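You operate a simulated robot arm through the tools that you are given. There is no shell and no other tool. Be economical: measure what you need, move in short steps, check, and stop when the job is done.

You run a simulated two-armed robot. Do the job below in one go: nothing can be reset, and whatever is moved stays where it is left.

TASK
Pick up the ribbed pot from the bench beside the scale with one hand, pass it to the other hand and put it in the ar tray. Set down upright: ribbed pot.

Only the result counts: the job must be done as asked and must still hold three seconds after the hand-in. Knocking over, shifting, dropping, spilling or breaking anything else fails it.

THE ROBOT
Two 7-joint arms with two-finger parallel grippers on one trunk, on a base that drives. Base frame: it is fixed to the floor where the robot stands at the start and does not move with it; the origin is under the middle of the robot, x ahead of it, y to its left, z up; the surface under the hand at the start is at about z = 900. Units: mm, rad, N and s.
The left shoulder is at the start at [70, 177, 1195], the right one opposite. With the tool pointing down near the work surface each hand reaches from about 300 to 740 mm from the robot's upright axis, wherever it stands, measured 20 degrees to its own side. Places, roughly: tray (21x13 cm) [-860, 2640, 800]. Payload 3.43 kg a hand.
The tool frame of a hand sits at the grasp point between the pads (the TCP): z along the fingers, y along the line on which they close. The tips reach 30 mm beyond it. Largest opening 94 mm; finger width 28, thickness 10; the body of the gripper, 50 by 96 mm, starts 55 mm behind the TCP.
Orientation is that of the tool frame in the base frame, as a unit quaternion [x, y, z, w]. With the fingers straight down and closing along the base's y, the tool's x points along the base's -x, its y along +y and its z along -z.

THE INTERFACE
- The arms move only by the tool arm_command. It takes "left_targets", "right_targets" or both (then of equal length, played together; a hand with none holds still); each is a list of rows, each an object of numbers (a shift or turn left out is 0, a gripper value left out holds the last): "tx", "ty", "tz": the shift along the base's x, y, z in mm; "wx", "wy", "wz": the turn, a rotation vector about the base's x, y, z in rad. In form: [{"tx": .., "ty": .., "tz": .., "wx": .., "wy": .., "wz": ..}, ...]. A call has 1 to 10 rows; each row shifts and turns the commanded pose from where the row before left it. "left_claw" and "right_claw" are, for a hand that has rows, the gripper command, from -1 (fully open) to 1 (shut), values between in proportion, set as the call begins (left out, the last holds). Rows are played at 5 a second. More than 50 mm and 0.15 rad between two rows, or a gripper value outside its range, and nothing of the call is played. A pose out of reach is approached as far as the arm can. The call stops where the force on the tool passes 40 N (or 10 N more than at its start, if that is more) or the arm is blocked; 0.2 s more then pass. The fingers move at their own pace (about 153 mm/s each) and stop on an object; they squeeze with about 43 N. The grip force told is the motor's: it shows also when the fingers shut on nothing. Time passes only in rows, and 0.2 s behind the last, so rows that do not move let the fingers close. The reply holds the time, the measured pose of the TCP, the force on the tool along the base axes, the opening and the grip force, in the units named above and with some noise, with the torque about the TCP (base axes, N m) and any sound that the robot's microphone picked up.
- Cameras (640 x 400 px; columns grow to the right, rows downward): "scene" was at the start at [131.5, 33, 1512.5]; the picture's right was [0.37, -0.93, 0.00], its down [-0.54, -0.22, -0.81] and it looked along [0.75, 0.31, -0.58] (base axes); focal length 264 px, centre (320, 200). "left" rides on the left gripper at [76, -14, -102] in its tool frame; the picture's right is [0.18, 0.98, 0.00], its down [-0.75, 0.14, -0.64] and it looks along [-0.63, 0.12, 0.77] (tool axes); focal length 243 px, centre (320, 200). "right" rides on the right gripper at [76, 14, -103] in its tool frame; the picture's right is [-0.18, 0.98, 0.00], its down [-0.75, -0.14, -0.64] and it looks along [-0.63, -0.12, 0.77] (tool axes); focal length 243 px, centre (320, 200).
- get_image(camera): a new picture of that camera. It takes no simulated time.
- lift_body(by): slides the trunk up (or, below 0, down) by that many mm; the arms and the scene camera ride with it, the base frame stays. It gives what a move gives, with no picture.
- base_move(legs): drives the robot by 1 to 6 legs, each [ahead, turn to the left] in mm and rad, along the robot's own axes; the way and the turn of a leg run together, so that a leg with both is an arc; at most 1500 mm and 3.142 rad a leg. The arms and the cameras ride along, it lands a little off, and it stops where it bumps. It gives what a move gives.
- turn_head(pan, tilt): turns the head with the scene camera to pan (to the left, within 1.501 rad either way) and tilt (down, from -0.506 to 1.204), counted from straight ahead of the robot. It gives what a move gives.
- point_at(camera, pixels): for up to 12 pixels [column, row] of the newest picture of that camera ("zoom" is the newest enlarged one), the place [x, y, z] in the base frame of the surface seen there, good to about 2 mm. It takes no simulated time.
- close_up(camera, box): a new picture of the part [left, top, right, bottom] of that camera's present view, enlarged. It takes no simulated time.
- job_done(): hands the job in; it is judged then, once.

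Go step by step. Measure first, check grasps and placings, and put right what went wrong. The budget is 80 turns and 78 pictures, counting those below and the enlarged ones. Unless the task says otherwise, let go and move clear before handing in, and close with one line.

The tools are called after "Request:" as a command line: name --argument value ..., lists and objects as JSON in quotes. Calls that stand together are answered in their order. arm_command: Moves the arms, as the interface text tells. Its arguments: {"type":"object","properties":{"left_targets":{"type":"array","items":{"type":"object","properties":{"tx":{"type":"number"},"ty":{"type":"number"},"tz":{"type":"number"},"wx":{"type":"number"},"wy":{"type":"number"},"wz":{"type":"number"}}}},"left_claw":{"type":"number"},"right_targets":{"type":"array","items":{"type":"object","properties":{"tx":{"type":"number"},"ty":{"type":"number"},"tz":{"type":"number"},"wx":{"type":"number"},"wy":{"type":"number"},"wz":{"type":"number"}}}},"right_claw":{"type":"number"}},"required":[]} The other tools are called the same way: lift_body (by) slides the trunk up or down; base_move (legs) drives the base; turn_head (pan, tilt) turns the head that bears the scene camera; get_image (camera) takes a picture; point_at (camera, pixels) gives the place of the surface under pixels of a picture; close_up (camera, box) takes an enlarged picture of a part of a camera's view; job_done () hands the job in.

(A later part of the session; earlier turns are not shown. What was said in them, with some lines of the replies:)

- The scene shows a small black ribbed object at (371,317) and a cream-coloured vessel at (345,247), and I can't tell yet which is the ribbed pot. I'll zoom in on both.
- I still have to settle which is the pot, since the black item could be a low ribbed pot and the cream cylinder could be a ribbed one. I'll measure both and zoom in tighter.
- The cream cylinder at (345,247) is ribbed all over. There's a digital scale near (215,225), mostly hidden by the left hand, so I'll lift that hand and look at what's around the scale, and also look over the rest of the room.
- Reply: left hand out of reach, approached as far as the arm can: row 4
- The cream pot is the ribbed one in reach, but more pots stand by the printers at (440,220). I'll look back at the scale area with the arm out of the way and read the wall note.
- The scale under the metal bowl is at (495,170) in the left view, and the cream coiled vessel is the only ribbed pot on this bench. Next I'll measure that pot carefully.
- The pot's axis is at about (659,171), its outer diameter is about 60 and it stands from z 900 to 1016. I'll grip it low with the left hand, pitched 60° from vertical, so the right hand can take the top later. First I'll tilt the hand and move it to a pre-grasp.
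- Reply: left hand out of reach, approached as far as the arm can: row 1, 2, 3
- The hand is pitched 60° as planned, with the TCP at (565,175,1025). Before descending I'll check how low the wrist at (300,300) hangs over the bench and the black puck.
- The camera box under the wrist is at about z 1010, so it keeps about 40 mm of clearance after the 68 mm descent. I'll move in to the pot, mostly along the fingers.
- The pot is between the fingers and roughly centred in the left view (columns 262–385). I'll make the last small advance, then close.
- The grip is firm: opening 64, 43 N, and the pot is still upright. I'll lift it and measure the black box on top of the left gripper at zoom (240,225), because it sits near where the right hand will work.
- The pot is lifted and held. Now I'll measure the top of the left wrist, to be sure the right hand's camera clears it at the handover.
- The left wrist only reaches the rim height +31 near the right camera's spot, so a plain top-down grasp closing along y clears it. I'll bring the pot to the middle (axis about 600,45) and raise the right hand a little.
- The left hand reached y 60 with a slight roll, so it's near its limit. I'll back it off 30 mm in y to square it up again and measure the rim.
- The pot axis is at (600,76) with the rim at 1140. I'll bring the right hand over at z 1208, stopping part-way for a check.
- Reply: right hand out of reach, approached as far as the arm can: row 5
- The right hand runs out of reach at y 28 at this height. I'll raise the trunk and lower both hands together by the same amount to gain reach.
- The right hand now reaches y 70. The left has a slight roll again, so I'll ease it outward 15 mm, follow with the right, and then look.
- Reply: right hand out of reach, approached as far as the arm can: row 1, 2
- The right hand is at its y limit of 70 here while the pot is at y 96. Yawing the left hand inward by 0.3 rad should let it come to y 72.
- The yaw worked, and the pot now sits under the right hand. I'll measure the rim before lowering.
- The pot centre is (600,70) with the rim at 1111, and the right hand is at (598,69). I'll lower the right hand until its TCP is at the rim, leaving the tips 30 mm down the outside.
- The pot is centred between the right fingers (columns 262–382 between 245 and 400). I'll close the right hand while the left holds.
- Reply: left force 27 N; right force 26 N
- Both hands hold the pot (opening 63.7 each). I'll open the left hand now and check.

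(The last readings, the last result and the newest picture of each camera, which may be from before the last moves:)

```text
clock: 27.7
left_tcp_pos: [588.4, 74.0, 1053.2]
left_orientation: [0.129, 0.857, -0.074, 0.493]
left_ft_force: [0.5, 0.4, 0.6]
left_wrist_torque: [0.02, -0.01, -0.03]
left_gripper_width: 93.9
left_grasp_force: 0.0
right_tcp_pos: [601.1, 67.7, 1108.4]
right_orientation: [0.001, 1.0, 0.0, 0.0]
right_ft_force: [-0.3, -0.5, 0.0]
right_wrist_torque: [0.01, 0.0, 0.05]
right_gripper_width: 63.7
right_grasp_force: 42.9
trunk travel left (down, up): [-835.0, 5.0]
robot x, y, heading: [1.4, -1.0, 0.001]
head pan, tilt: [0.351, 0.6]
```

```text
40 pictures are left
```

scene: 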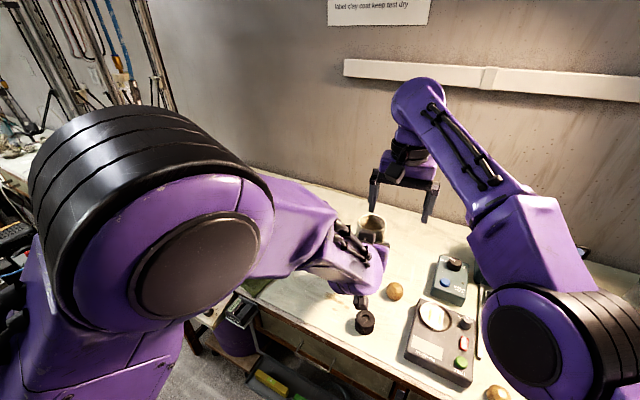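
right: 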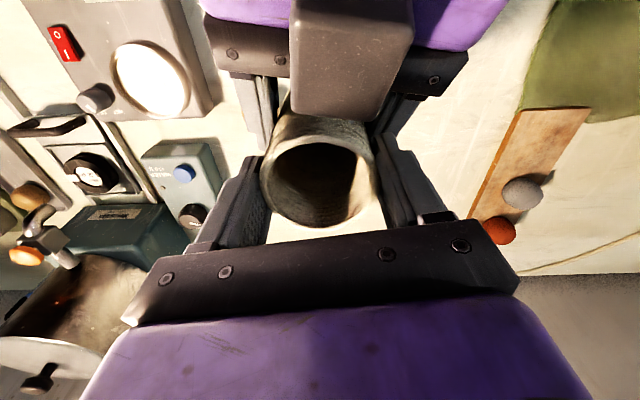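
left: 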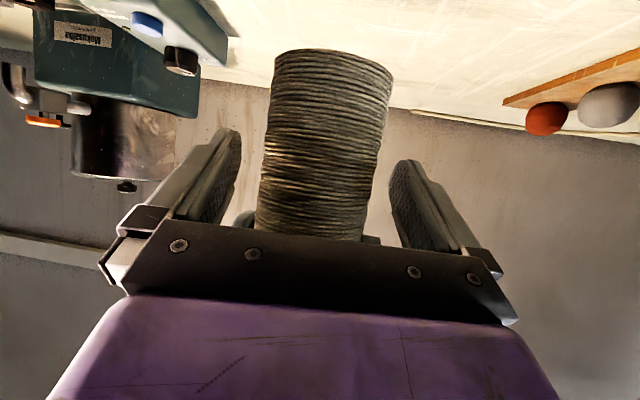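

The left fingers are open and clear of the pot, and the right hand holds it. I'll back the left hand straight out along its yaw direction.

Request:
arm_command --left_targets '[{"tx": -19, "ty": 6, "tz": 0}, {"tx": -19, "ty": 6}, {"tx": -19, "ty": 6}, {"tx": -19, "ty": 6}, {}]'

Request:
get_image --camera "left"

Request:
get_image --camera "scene"

```text
clock: 28.9
left_tcp_pos: [511.4, 98.0, 1055.6]
left_orientation: [0.129, 0.857, -0.074, 0.494]
left_ft_force: [0.9, 0.7, 0.6]
left_wrist_torque: [-0.03, 0.01, 0.03]
left_gripper_width: 94.0
left_grasp_force: 0.0
right_tcp_pos: [602.5, 70.1, 1108.4]
right_orientation: [0.0, 1.0, 0.001, 0.0]
right_ft_force: [0.0, -0.3, -0.1]
right_wrist_torque: [0.02, 0.02, 0.0]
right_gripper_width: 63.7
right_grasp_force: 42.8
trunk travel left (down, up): [-835.0, 5.0]
robot x, y, heading: [-0.6, -0.5, -0.003]
head pan, tilt: [0.351, 0.6]
```

```text
39 pictures are left
```

left: 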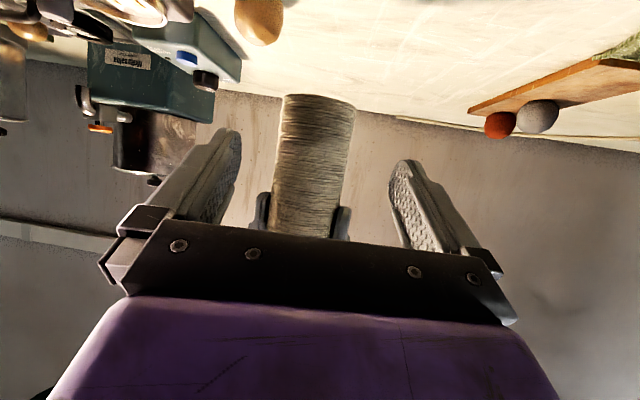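

```text
38 pictures are left
```

scene: 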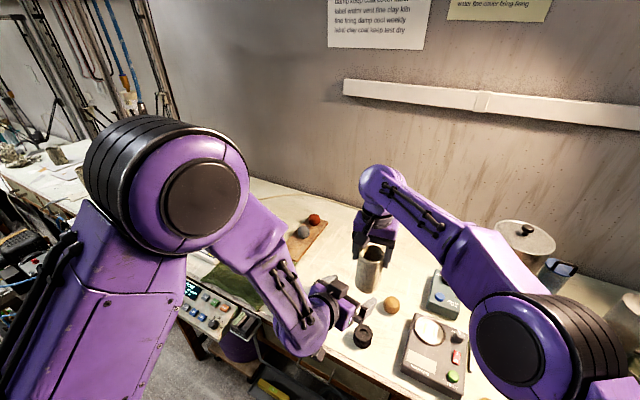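

The right hand alone holds the pot. I'll fold the left hand away (un-pitch, raise, move to its own side), and raise the right while drawing it toward the robot.

Request:
arm_command --left_targets '[{"ty": 20, "wz": 0.1}, {"ty": 20, "wz": 0.1}, {"ty": 20, "wz": 0.1}, {"ty": 15, "tz": 20, "wy": 0.149}, {"ty": 15, "tz": 20, "wy": 0.149}, {"tx": -10, "ty": 15, "tz": 20, "wy": 0.149}, {"tx": -10, "ty": 15, "tz": 20, "wy": 0.149}, {"tx": -10, "ty": 15, "tz": 20, "wy": 0.149}, {"tx": -10, "tz": 10, "wy": 0.149}, {"tx": -10, "wy": 0.149}]'

Request:
arm_command --right_targets '[{"tz": 15, "ty": -10}, {"tz": 15, "ty": -15, "tx": -15}, {"tz": 15, "ty": -20, "tx": -20}, {"tz": 15, "ty": -25, "tx": -20}, {"ty": -25, "tx": -20}, {"ty": -25, "tx": -20}, {"ty": -25, "tx": -20}, {"ty": -25, "tx": -20}, {}]'

Request:
get_image --camera "scene"

```text
clock: 31.1
left_tcp_pos: [461.4, 232.4, 1163.5]
left_orientation: [-0.001, 1.0, 0.0, -0.001]
left_ft_force: [0.0, -1.0, -0.4]
left_wrist_torque: [-0.01, 0.01, 0.0]
left_gripper_width: 94.1
left_grasp_force: 0.1
right_tcp_pos: [602.1, 70.3, 1107.8]
right_orientation: [0.001, 1.0, 0.0, 0.0]
right_ft_force: [0.3, 0.3, -0.8]
right_wrist_torque: [0.01, 0.02, -0.01]
right_gripper_width: 63.7
right_grasp_force: 43.2
trunk travel left (down, up): [-835.0, 5.0]
robot x, y, heading: [-0.8, 0.3, -0.004]
head pan, tilt: [0.351, 0.6]
```

```text
clock: 33.1
left_tcp_pos: [461.6, 232.8, 1162.8]
left_orientation: [0.0, 1.0, 0.0, 0.0]
left_ft_force: [-0.1, 0.8, 0.0]
left_wrist_torque: [0.0, 0.03, 0.0]
left_gripper_width: 94.1
left_grasp_force: 0.0
right_tcp_pos: [464.9, -101.1, 1168.9]
right_orientation: [0.0, 1.0, 0.0, 0.0]
right_ft_force: [0.1, -0.7, -1.8]
right_wrist_torque: [-0.01, 0.01, 0.02]
right_gripper_width: 63.7
right_grasp_force: 43.7
trunk travel left (down, up): [-835.0, 5.0]
robot x, y, heading: [0.4, 1.3, 0.004]
head pan, tilt: [0.351, 0.6]
```

```text
37 pictures are left
```

scene: 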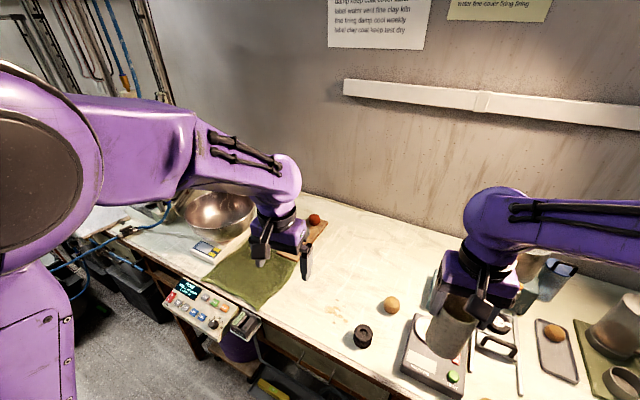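

The pot is in the right hand and the arms are tucked. Now I'll look left toward the tray table and map the floor and obstacles before driving.

Request:
turn_head --pan 1.5 --tilt 0.3

Request:
get_image --camera "scene"

Request:
point_at --camera "scene" --pixels '[[180, 207], [148, 213], [222, 197], [163, 297], [225, 262], [203, 300], [100, 290], [60, 320], [128, 285], [120, 340], [330, 330], [180, 195]]'

Request:
close_up --camera "scene" --box '[120, 140, 300, 310]'

```text
clock: 34.4
left_tcp_pos: [461.4, 232.7, 1163.4]
left_orientation: [0.0, 1.0, 0.0, 0.0]
left_ft_force: [-0.1, 1.1, 0.7]
left_wrist_torque: [0.01, 0.05, -0.02]
left_gripper_width: 93.8
left_grasp_force: 0.1
right_tcp_pos: [466.3, -100.5, 1170.2]
right_orientation: [0.001, 1.0, 0.0, 0.001]
right_ft_force: [-0.4, 0.1, -1.6]
right_wrist_torque: [-0.05, -0.01, -0.01]
right_gripper_width: 63.5
right_grasp_force: 42.9
trunk travel left (down, up): [-835.0, 5.0]
robot x, y, heading: [-0.7, -1.9, 0.005]
head pan, tilt: [1.499, 0.3]
```

```text
36 pictures are left
```

scene: 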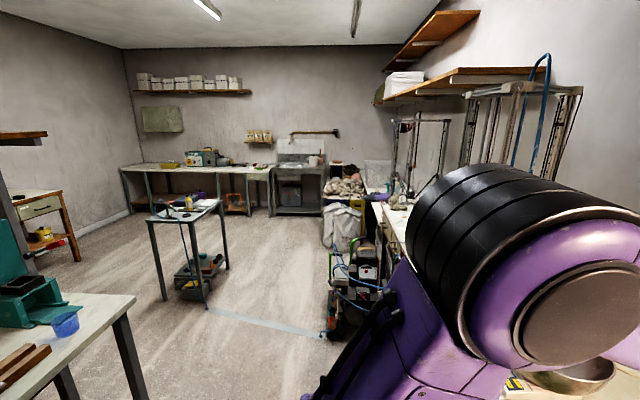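

```text
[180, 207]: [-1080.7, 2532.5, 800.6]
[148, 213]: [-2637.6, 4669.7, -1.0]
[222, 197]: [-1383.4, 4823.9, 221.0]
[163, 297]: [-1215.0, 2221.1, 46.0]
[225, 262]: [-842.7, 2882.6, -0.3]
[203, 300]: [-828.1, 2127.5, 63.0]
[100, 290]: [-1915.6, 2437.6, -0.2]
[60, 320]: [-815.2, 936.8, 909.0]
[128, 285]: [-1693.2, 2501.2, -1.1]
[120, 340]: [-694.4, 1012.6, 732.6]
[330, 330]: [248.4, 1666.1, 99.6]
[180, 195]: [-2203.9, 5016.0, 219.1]
```

```text
2.35 times, centred on (210, 225) of scene
```

zoom: 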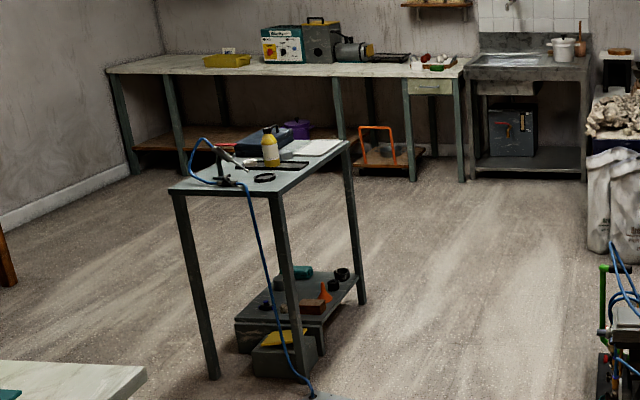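

The tray table spans x about −1215 to −830 and y 2130 to 2880 at z 800. A back bench has its corner near (−690,1010) and a cart stands at x ≥ 250, y about 1670, so the corridor centre is about x −210. I'll back off 210, turn left and drive part-way.

Request:
base_move --legs '[[-210, 0], [0, 1.5708]]'

Request:
turn_head --pan 0 --tilt 0.5

Request:
get_image --camera "scene"

Request:
point_at --camera "scene" --pixels '[[20, 330], [60, 360], [100, 300], [420, 250], [480, 300], [450, 350], [320, 250], [400, 200]]'

```text
clock: 39.9
left_tcp_pos: [-437.5, 463.8, 1164.1]
left_orientation: [-0.702, 0.712, 0.0, 0.0]
left_ft_force: [-0.8, 0.0, -0.9]
left_wrist_torque: [0.03, 0.0, 0.01]
left_gripper_width: 93.7
left_grasp_force: 0.0
right_tcp_pos: [-103.2, 465.1, 1169.3]
right_orientation: [-0.702, 0.712, 0.001, 0.0]
right_ft_force: [0.3, 0.9, -0.9]
right_wrist_torque: [0.01, -0.03, -0.03]
right_gripper_width: 63.6
right_grasp_force: 43.3
trunk travel left (down, up): [-835.0, 5.0]
robot x, y, heading: [-214.8, -0.5, 1.555]
head pan, tilt: [1.499, 0.3]
```

```text
clock: 41.5
left_tcp_pos: [-438.1, 463.6, 1163.6]
left_orientation: [-0.702, 0.712, 0.0, 0.0]
left_ft_force: [-0.3, -0.3, 0.3]
left_wrist_torque: [0.01, 0.0, -0.03]
left_gripper_width: 94.0
left_grasp_force: 0.0
right_tcp_pos: [-104.7, 464.6, 1168.2]
right_orientation: [-0.702, 0.713, -0.001, 0.0]
right_ft_force: [0.3, 0.1, -1.5]
right_wrist_torque: [0.01, -0.01, 0.02]
right_gripper_width: 63.4
right_grasp_force: 43.2
trunk travel left (down, up): [-835.0, 5.0]
robot x, y, heading: [-214.3, 0.5, 1.561]
head pan, tilt: [0.0, 0.499]
```

```text
34 pictures are left
```

scene: 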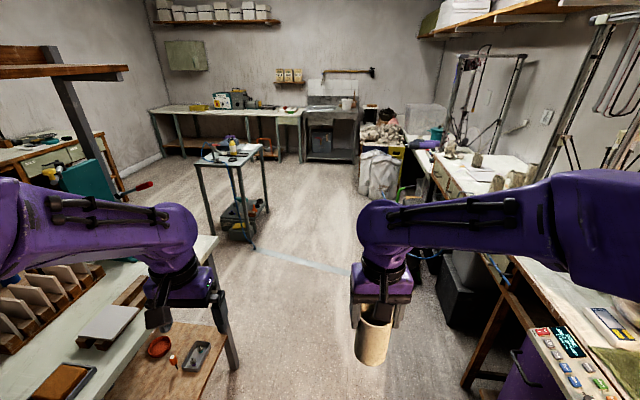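

```text
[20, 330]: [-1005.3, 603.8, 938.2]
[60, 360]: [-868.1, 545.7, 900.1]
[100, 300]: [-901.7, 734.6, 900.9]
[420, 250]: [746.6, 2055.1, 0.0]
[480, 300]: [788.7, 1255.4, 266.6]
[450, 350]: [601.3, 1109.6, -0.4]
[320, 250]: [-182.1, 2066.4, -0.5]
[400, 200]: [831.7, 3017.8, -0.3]
```

The bench on the left extends below the left hand, near (215,300). I'll measure its edge and leg, the cart near the right hand, and the hose on the floor before driving by.

Request:
point_at --camera "scene" --pixels '[[232, 365], [214, 240], [205, 370], [220, 325], [160, 380], [415, 255], [440, 290], [500, 370], [252, 248], [345, 273], [197, 352], [300, 262]]'

Request:
close_up --camera "scene" --box '[190, 125, 290, 245]'

```text
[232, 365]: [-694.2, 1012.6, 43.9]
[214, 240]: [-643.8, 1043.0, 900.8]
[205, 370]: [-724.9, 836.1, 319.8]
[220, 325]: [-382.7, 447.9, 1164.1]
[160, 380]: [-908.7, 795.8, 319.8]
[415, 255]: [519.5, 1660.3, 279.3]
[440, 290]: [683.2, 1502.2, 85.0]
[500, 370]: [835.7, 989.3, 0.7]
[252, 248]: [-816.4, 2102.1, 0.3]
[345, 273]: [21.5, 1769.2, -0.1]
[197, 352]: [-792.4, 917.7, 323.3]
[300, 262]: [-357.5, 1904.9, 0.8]
```

```text
3.33 times, centred on (240, 185) of scene
```

zoom: 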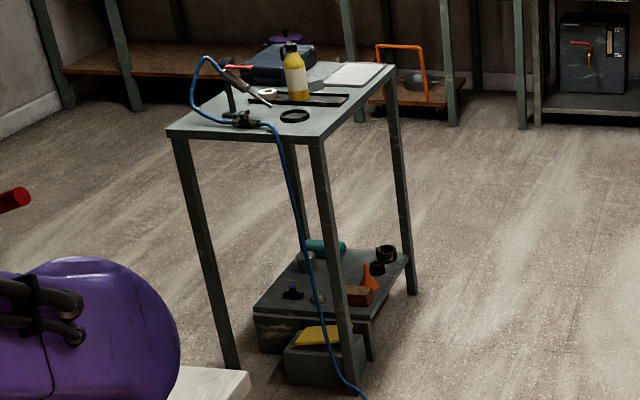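

The bench edge is at x −644, so I have 430 mm of clearance at x −214, and the blue strip is flat on the floor. I'll drive ahead to about y 2450.

Request:
base_move --legs '[[1300, -0.02], [1150, 0]]'

Request:
turn_head --pan 1.2 --tilt 0.6

Request:
get_image --camera "scene"

```text
clock: 53.6
left_tcp_pos: [-374.9, 2935.0, 1164.4]
left_orientation: [-0.702, 0.712, 0.001, -0.001]
left_ft_force: [0.4, -0.2, 0.1]
left_wrist_torque: [-0.03, 0.02, -0.02]
left_gripper_width: 94.2
left_grasp_force: 0.0
right_tcp_pos: [-41.5, 2935.5, 1168.7]
right_orientation: [-0.702, 0.712, 0.0, 0.0]
right_ft_force: [-0.4, -0.3, -1.7]
right_wrist_torque: [0.0, -0.04, -0.03]
right_gripper_width: 63.5
right_grasp_force: 42.8
trunk travel left (down, up): [-835.0, 5.0]
robot x, y, heading: [-148.3, 2469.5, 1.554]
head pan, tilt: [0.0, 0.499]
```

```text
clock: 55.0
left_tcp_pos: [-375.1, 2934.5, 1163.3]
left_orientation: [-0.702, 0.713, 0.0, -0.001]
left_ft_force: [0.5, -0.8, 0.9]
left_wrist_torque: [-0.01, -0.03, 0.0]
left_gripper_width: 94.1
left_grasp_force: 0.1
right_tcp_pos: [-41.5, 2935.3, 1170.1]
right_orientation: [-0.702, 0.713, 0.0, 0.0]
right_ft_force: [0.0, -0.4, -0.5]
right_wrist_torque: [-0.02, 0.03, -0.01]
right_gripper_width: 63.6
right_grasp_force: 42.7
trunk travel left (down, up): [-835.0, 5.0]
robot x, y, heading: [-147.6, 2473.3, 1.559]
head pan, tilt: [1.201, 0.6]
```

```text
32 pictures are left
```

scene: 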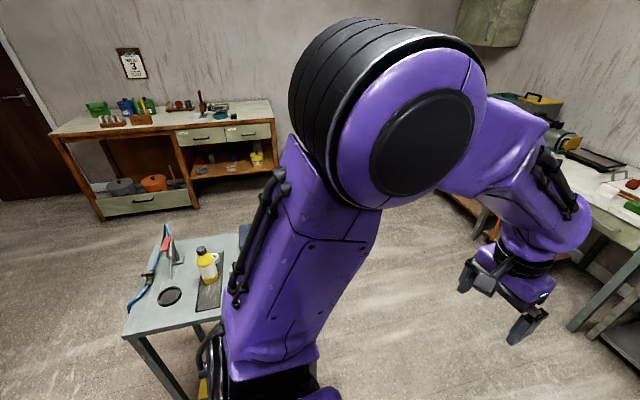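

I'm at (−148,2473), beside the table. I'll turn left to face it and look down at it.

Request:
base_move --legs '[[0, 1.58]]'

Request:
turn_head --pan 0 --tilt 0.75

Request:
get_image --camera "scene"

```text
clock: 59.3
left_tcp_pos: [-599.0, 2222.8, 1163.5]
left_orientation: [1.0, 0.02, 0.0, 0.0]
left_ft_force: [-0.2, 0.3, 0.3]
left_wrist_torque: [-0.04, -0.03, -0.01]
left_gripper_width: 93.9
left_grasp_force: 0.0
right_tcp_pos: [-617.5, 2554.7, 1169.8]
right_orientation: [1.0, 0.021, 0.0, 0.001]
right_ft_force: [-0.8, -0.4, -1.5]
right_wrist_torque: [-0.02, -0.03, 0.03]
right_gripper_width: 63.1
right_grasp_force: 42.7
trunk travel left (down, up): [-835.0, 5.0]
robot x, y, heading: [-150.1, 2471.4, -3.098]
head pan, tilt: [1.201, 0.6]
```

```text
clock: 60.7
left_tcp_pos: [-598.7, 2220.8, 1162.9]
left_orientation: [1.0, 0.02, -0.001, -0.001]
left_ft_force: [-0.5, -0.7, 0.1]
left_wrist_torque: [0.0, 0.01, -0.02]
left_gripper_width: 94.3
left_grasp_force: 0.1
right_tcp_pos: [-618.0, 2553.9, 1168.2]
right_orientation: [1.0, 0.02, 0.001, 0.0]
right_ft_force: [-0.8, -0.1, -1.5]
right_wrist_torque: [0.0, 0.0, 0.0]
right_gripper_width: 63.4
right_grasp_force: 43.1
trunk travel left (down, up): [-835.0, 5.0]
robot x, y, heading: [-143.7, 2470.9, -3.101]
head pan, tilt: [0.0, 0.75]
```

```text
31 pictures are left
```

scene: 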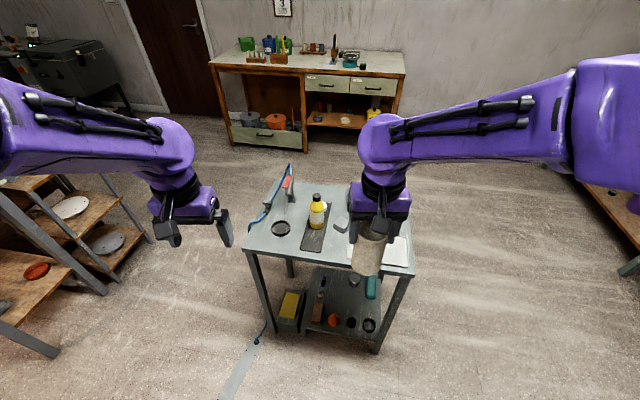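

Request:
close_up --camera "scene" --box '[235, 160, 425, 290]'

Request:
get_image --camera "right"

```text
3.08 times, centred on (330, 225) of scene
```

zoom: 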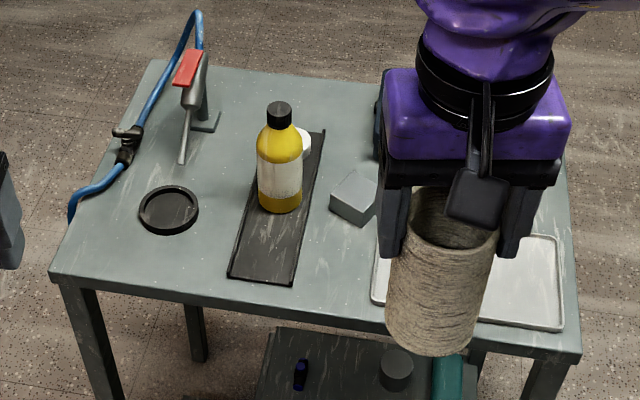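

```text
29 pictures are left
```

right: 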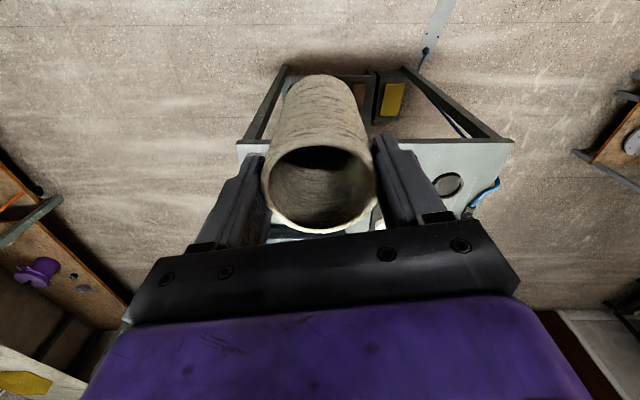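

The white tray is behind the held pot at zoom (470,285). I'll measure its corners, the neighbouring objects and the table edge.

Request:
point_at --camera "zoom" --pixels '[[375, 300], [560, 327], [556, 238], [530, 300], [535, 260], [520, 318], [348, 205], [375, 180], [280, 105], [300, 320], [265, 260], [383, 262]]'

```text
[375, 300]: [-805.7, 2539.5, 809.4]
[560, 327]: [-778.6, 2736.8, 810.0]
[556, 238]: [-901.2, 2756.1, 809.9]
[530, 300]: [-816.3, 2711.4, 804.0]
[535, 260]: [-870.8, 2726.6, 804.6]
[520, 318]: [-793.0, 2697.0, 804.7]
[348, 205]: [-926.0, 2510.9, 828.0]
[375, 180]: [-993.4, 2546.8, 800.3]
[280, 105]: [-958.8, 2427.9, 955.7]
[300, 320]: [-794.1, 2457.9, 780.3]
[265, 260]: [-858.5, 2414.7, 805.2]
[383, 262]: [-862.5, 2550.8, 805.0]
```

The tray's centre is (−853,2648), with its floor at 804.5 and rim at 810. The nearest neighbour is a grey block at (−926,2511). I'll drive 120 mm closer and lower the trunk 150 mm.

Request:
base_move --legs '[[120, 0]]'

Request:
lift_body --by -150

Request:
get_image --camera "scene"

```text
clock: 61.9
left_tcp_pos: [-716.7, 2216.4, 1164.5]
left_orientation: [1.0, 0.02, -0.001, 0.0]
left_ft_force: [0.1, -1.0, 0.3]
left_wrist_torque: [0.0, 0.02, -0.01]
left_gripper_width: 93.7
left_grasp_force: 0.0
right_tcp_pos: [-736.5, 2549.1, 1170.5]
right_orientation: [1.0, 0.021, -0.001, -0.001]
right_ft_force: [-0.2, -0.1, -1.1]
right_wrist_torque: [0.0, 0.01, -0.01]
right_gripper_width: 63.7
right_grasp_force: 42.5
trunk travel left (down, up): [-835.0, 5.0]
robot x, y, heading: [-267.0, 2466.6, -3.098]
head pan, tilt: [0.0, 0.75]
```

```text
clock: 63.7
left_tcp_pos: [-717.8, 2215.9, 1013.4]
left_orientation: [1.0, 0.02, 0.0, 0.0]
left_ft_force: [-0.1, -0.9, -1.2]
left_wrist_torque: [0.0, 0.0, 0.01]
left_gripper_width: 94.1
left_grasp_force: 0.1
right_tcp_pos: [-737.2, 2548.4, 1018.8]
right_orientation: [1.0, 0.02, 0.0, 0.0]
right_ft_force: [-0.1, -0.5, -1.2]
right_wrist_torque: [0.06, 0.0, -0.01]
right_gripper_width: 63.5
right_grasp_force: 43.2
trunk travel left (down, up): [-685.0, 155.0]
robot x, y, heading: [-263.7, 2464.3, -3.106]
head pan, tilt: [0.0, 0.75]
```

```text
28 pictures are left
```

scene: 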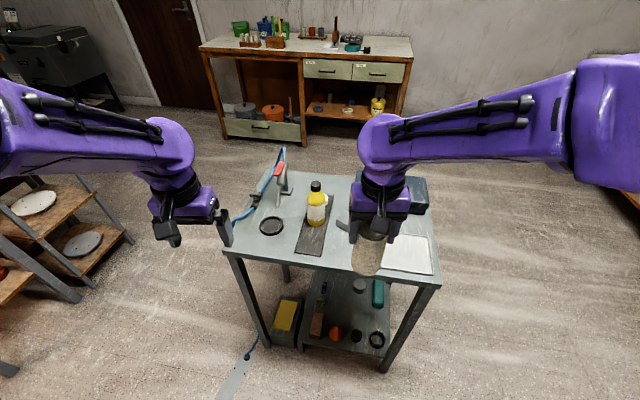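

The right hand is at (−737,2548) with clear space ahead. I'll move the pot over the tray centre and measure again before setting down.

Request:
arm_command --right_targets '[{"ty": 34}, {"tx": -28, "ty": 34}, {"tx": -29, "ty": 34}, {"tx": -29}, {"tx": -29}, {"tz": -30}, {"tz": -30}, {}]'

Request:
close_up --camera "scene" --box '[300, 170, 480, 300]'

Request:
get_image --camera "right"

```text
clock: 65.5
left_tcp_pos: [-718.9, 2215.7, 1013.3]
left_orientation: [1.0, 0.021, 0.0, 0.001]
left_ft_force: [-0.2, 0.1, 0.1]
left_wrist_torque: [0.02, 0.02, 0.0]
left_gripper_width: 94.0
left_grasp_force: 0.0
right_tcp_pos: [-852.0, 2651.1, 959.7]
right_orientation: [1.0, 0.02, 0.0, 0.001]
right_ft_force: [0.4, -0.3, -1.0]
right_wrist_torque: [0.02, 0.02, 0.02]
right_gripper_width: 63.5
right_grasp_force: 42.9
trunk travel left (down, up): [-685.0, 155.0]
robot x, y, heading: [-263.2, 2467.9, -3.097]
head pan, tilt: [0.0, 0.75]
```

```text
3.08 times, centred on (390, 235) of scene
```

zoom: 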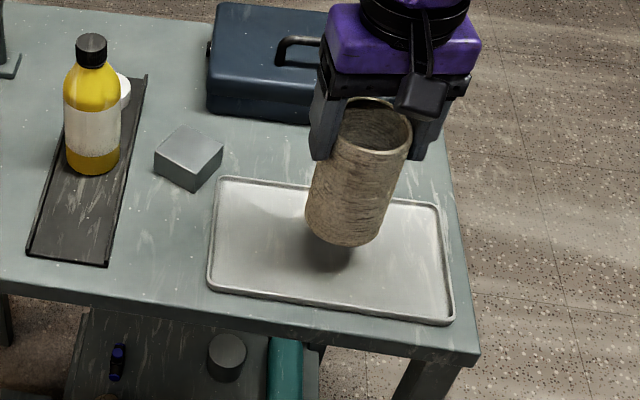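

```text
26 pictures are left
```

right: 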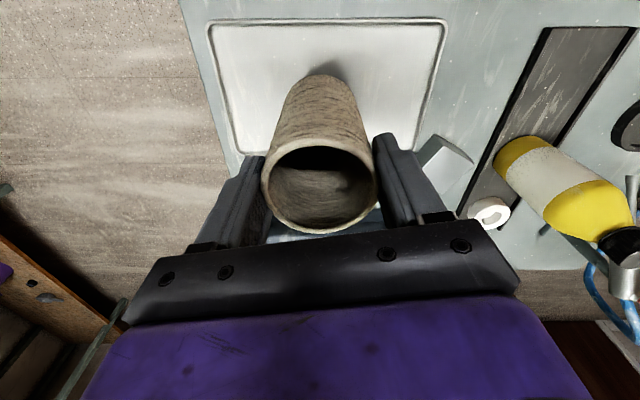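

The pot is above the tray, though a blue toolbox stands behind it at zoom (265,60). I'll measure the toolbox clearance, the tray corners and the pot's lower edge.

Request:
point_at --camera "zoom" --pixels '[[210, 280], [452, 318], [440, 205], [220, 182], [342, 243], [308, 214], [260, 80], [260, 112], [305, 75], [290, 42], [380, 280], [285, 250]]'

```text
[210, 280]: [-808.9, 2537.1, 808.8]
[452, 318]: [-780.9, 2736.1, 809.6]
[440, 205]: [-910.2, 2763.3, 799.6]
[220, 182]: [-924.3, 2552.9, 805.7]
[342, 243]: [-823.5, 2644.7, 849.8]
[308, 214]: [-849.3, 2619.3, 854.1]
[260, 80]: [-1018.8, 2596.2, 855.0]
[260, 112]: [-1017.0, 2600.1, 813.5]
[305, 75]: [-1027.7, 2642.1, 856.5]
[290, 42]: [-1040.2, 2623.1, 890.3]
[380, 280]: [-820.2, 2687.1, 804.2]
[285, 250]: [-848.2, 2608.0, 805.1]
```

The bottom is at about 847, the tray floor is at 804.5, and the toolbox is 165 mm away. I'll lower the pot to just above the floor.

Request:
arm_command --right_targets '[{"tz": -15}, {"tz": -12}, {"tz": -7}, {"tz": -3}, {}]'

Request:
close_up --camera "scene" --box '[340, 190, 460, 280]'

```text
clock: 66.7
left_tcp_pos: [-719.8, 2216.8, 1014.0]
left_orientation: [1.0, 0.02, 0.0, 0.0]
left_ft_force: [-0.4, 0.6, 0.1]
left_wrist_torque: [0.0, 0.0, 0.03]
left_gripper_width: 94.0
left_grasp_force: 0.1
right_tcp_pos: [-852.6, 2651.5, 922.6]
right_orientation: [1.0, 0.019, 0.0, 0.001]
right_ft_force: [0.2, -0.6, -1.6]
right_wrist_torque: [0.01, 0.0, 0.01]
right_gripper_width: 63.4
right_grasp_force: 42.8
trunk travel left (down, up): [-685.0, 155.0]
robot x, y, heading: [-269.1, 2460.9, -3.104]
head pan, tilt: [0.0, 0.75]
```

```text
4.44 times, centred on (400, 235) of scene
```

zoom: 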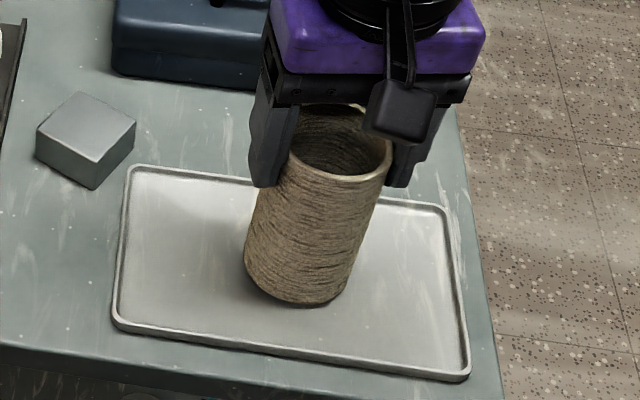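

There's no contact yet, with about 4 mm left. I'll lower in 1.5 mm steps and watch the force.

Request:
arm_command --right_targets '[{"tz": -1.5}, {"tz": -1.5}, {}]'

Request:
arm_command --right_targets '[{"tz": -1}, {"tz": -0.5}, {}]'

```text
clock: 67.5
left_tcp_pos: [-718.3, 2214.6, 1014.4]
left_orientation: [1.0, 0.02, 0.0, 0.0]
left_ft_force: [-0.6, 0.2, -0.3]
left_wrist_torque: [0.03, 0.02, -0.02]
left_gripper_width: 94.0
left_grasp_force: 0.0
right_tcp_pos: [-852.3, 2650.2, 919.8]
right_orientation: [1.0, 0.02, -0.001, 0.0]
right_ft_force: [0.0, -0.1, -1.7]
right_wrist_torque: [0.01, 0.01, -0.04]
right_gripper_width: 63.5
right_grasp_force: 42.9
trunk travel left (down, up): [-685.0, 155.0]
robot x, y, heading: [-270.0, 2467.0, -3.098]
head pan, tilt: [0.0, 0.75]
```

```text
clock: 68.3
left_tcp_pos: [-718.1, 2214.9, 1015.2]
left_orientation: [1.0, 0.021, -0.002, 0.0]
left_ft_force: [0.1, 0.6, 0.2]
left_wrist_torque: [0.01, -0.01, 0.0]
left_gripper_width: 93.9
left_grasp_force: 0.0
right_tcp_pos: [-852.6, 2650.7, 920.2]
right_orientation: [1.0, 0.02, -0.001, -0.001]
right_ft_force: [-2.4, 1.9, 10.5]
right_wrist_torque: [0.15, 0.21, 0.04]
right_gripper_width: 63.6
right_grasp_force: 43.2
trunk travel left (down, up): [-685.0, 155.0]
robot x, y, heading: [-270.7, 2466.7, -3.097]
head pan, tilt: [0.0, 0.75]
```

The pot is in contact with the tray floor (Fz 10.5 N). I'll open the right hand in place.

Request:
arm_command --right_targets '[{}, {}, {}]' --right_claw -1

Request:
get_image --camera "right"

Request:
close_up --camera "scene" --box '[340, 190, 460, 280]'

```text
clock: 69.1
left_tcp_pos: [-718.9, 2215.2, 1014.1]
left_orientation: [1.0, 0.02, 0.0, -0.001]
left_ft_force: [-1.2, -0.1, 0.4]
left_wrist_torque: [0.04, 0.01, -0.01]
left_gripper_width: 94.1
left_grasp_force: 0.0
right_tcp_pos: [-853.2, 2650.1, 917.6]
right_orientation: [1.0, 0.02, 0.0, 0.0]
right_ft_force: [-0.6, 0.6, -1.1]
right_wrist_torque: [-0.04, -0.01, -0.03]
right_gripper_width: 94.1
right_grasp_force: 0.0
trunk travel left (down, up): [-685.0, 155.0]
robot x, y, heading: [-261.7, 2465.7, -3.104]
head pan, tilt: [0.0, 0.75]
```

```text
24 pictures are left
```

right: 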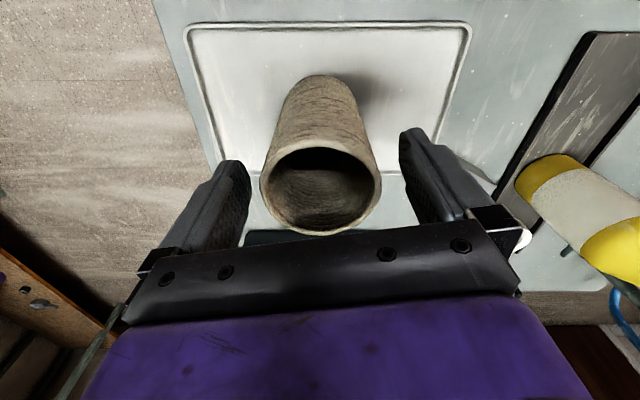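

```text
4.44 times, centred on (400, 235) of scene
```

zoom: 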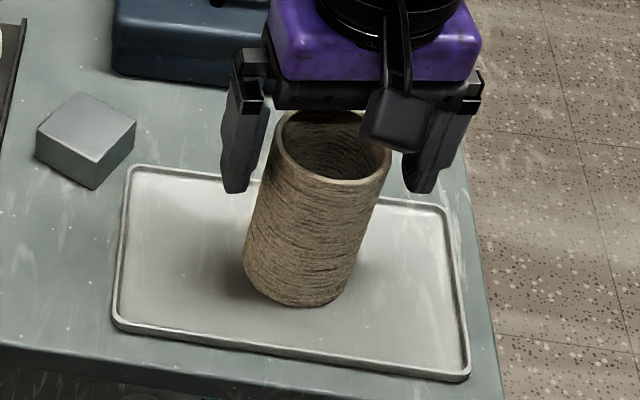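

The fingers are open and the pot stands free in the tray. I'll raise the right hand straight up and verify.

Request:
arm_command --right_targets '[{"tz": 15}, {"tz": 25}, {"tz": 30}, {"tz": 35}, {"tz": 35}, {"tx": 30}, {"tx": 40}, {}]'

Request:
close_up --camera "scene" --box '[220, 140, 480, 310]'

```text
clock: 70.9
left_tcp_pos: [-719.7, 2216.1, 1013.1]
left_orientation: [1.0, 0.021, 0.001, -0.001]
left_ft_force: [-0.4, -0.2, 0.2]
left_wrist_torque: [0.03, -0.04, 0.01]
left_gripper_width: 93.7
left_grasp_force: 0.0
right_tcp_pos: [-784.7, 2649.0, 1056.0]
right_orientation: [1.0, 0.02, 0.001, 0.0]
right_ft_force: [-0.3, -0.9, -0.6]
right_wrist_torque: [0.01, -0.03, 0.0]
right_gripper_width: 94.3
right_grasp_force: 0.0
trunk travel left (down, up): [-685.0, 155.0]
robot x, y, heading: [-267.6, 2466.0, -3.104]
head pan, tilt: [0.0, 0.75]
```

```text
2.35 times, centred on (350, 225) of scene
```

zoom: 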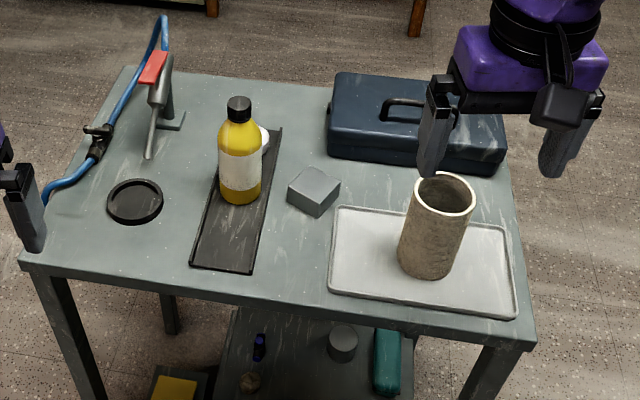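

The pot stands in the white tray and nothing else has moved. I'll check that the rim is level.

Request:
point_at --camera "zoom" --pixels '[[412, 190], [470, 207], [440, 211], [448, 176], [428, 276], [400, 250], [452, 266]]'

```text
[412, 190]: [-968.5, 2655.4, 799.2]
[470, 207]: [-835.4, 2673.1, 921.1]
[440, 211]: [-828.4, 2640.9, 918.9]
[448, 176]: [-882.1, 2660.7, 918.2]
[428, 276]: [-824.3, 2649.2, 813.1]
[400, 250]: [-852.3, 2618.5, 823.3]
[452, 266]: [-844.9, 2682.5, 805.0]
```

The rim reads level at 918–921, so the pot stands upright inside the tray and both hands are clear. I'm handing in.

Request:
job_done

```text
The job is handed in.
```

The left hand picked up the ribbed pot and passed it to the right, which set it upright in the white tray, the one at the given tray position. I saw no "ar" label on that tray. Both hands are clear and nothing else looked disturbed.
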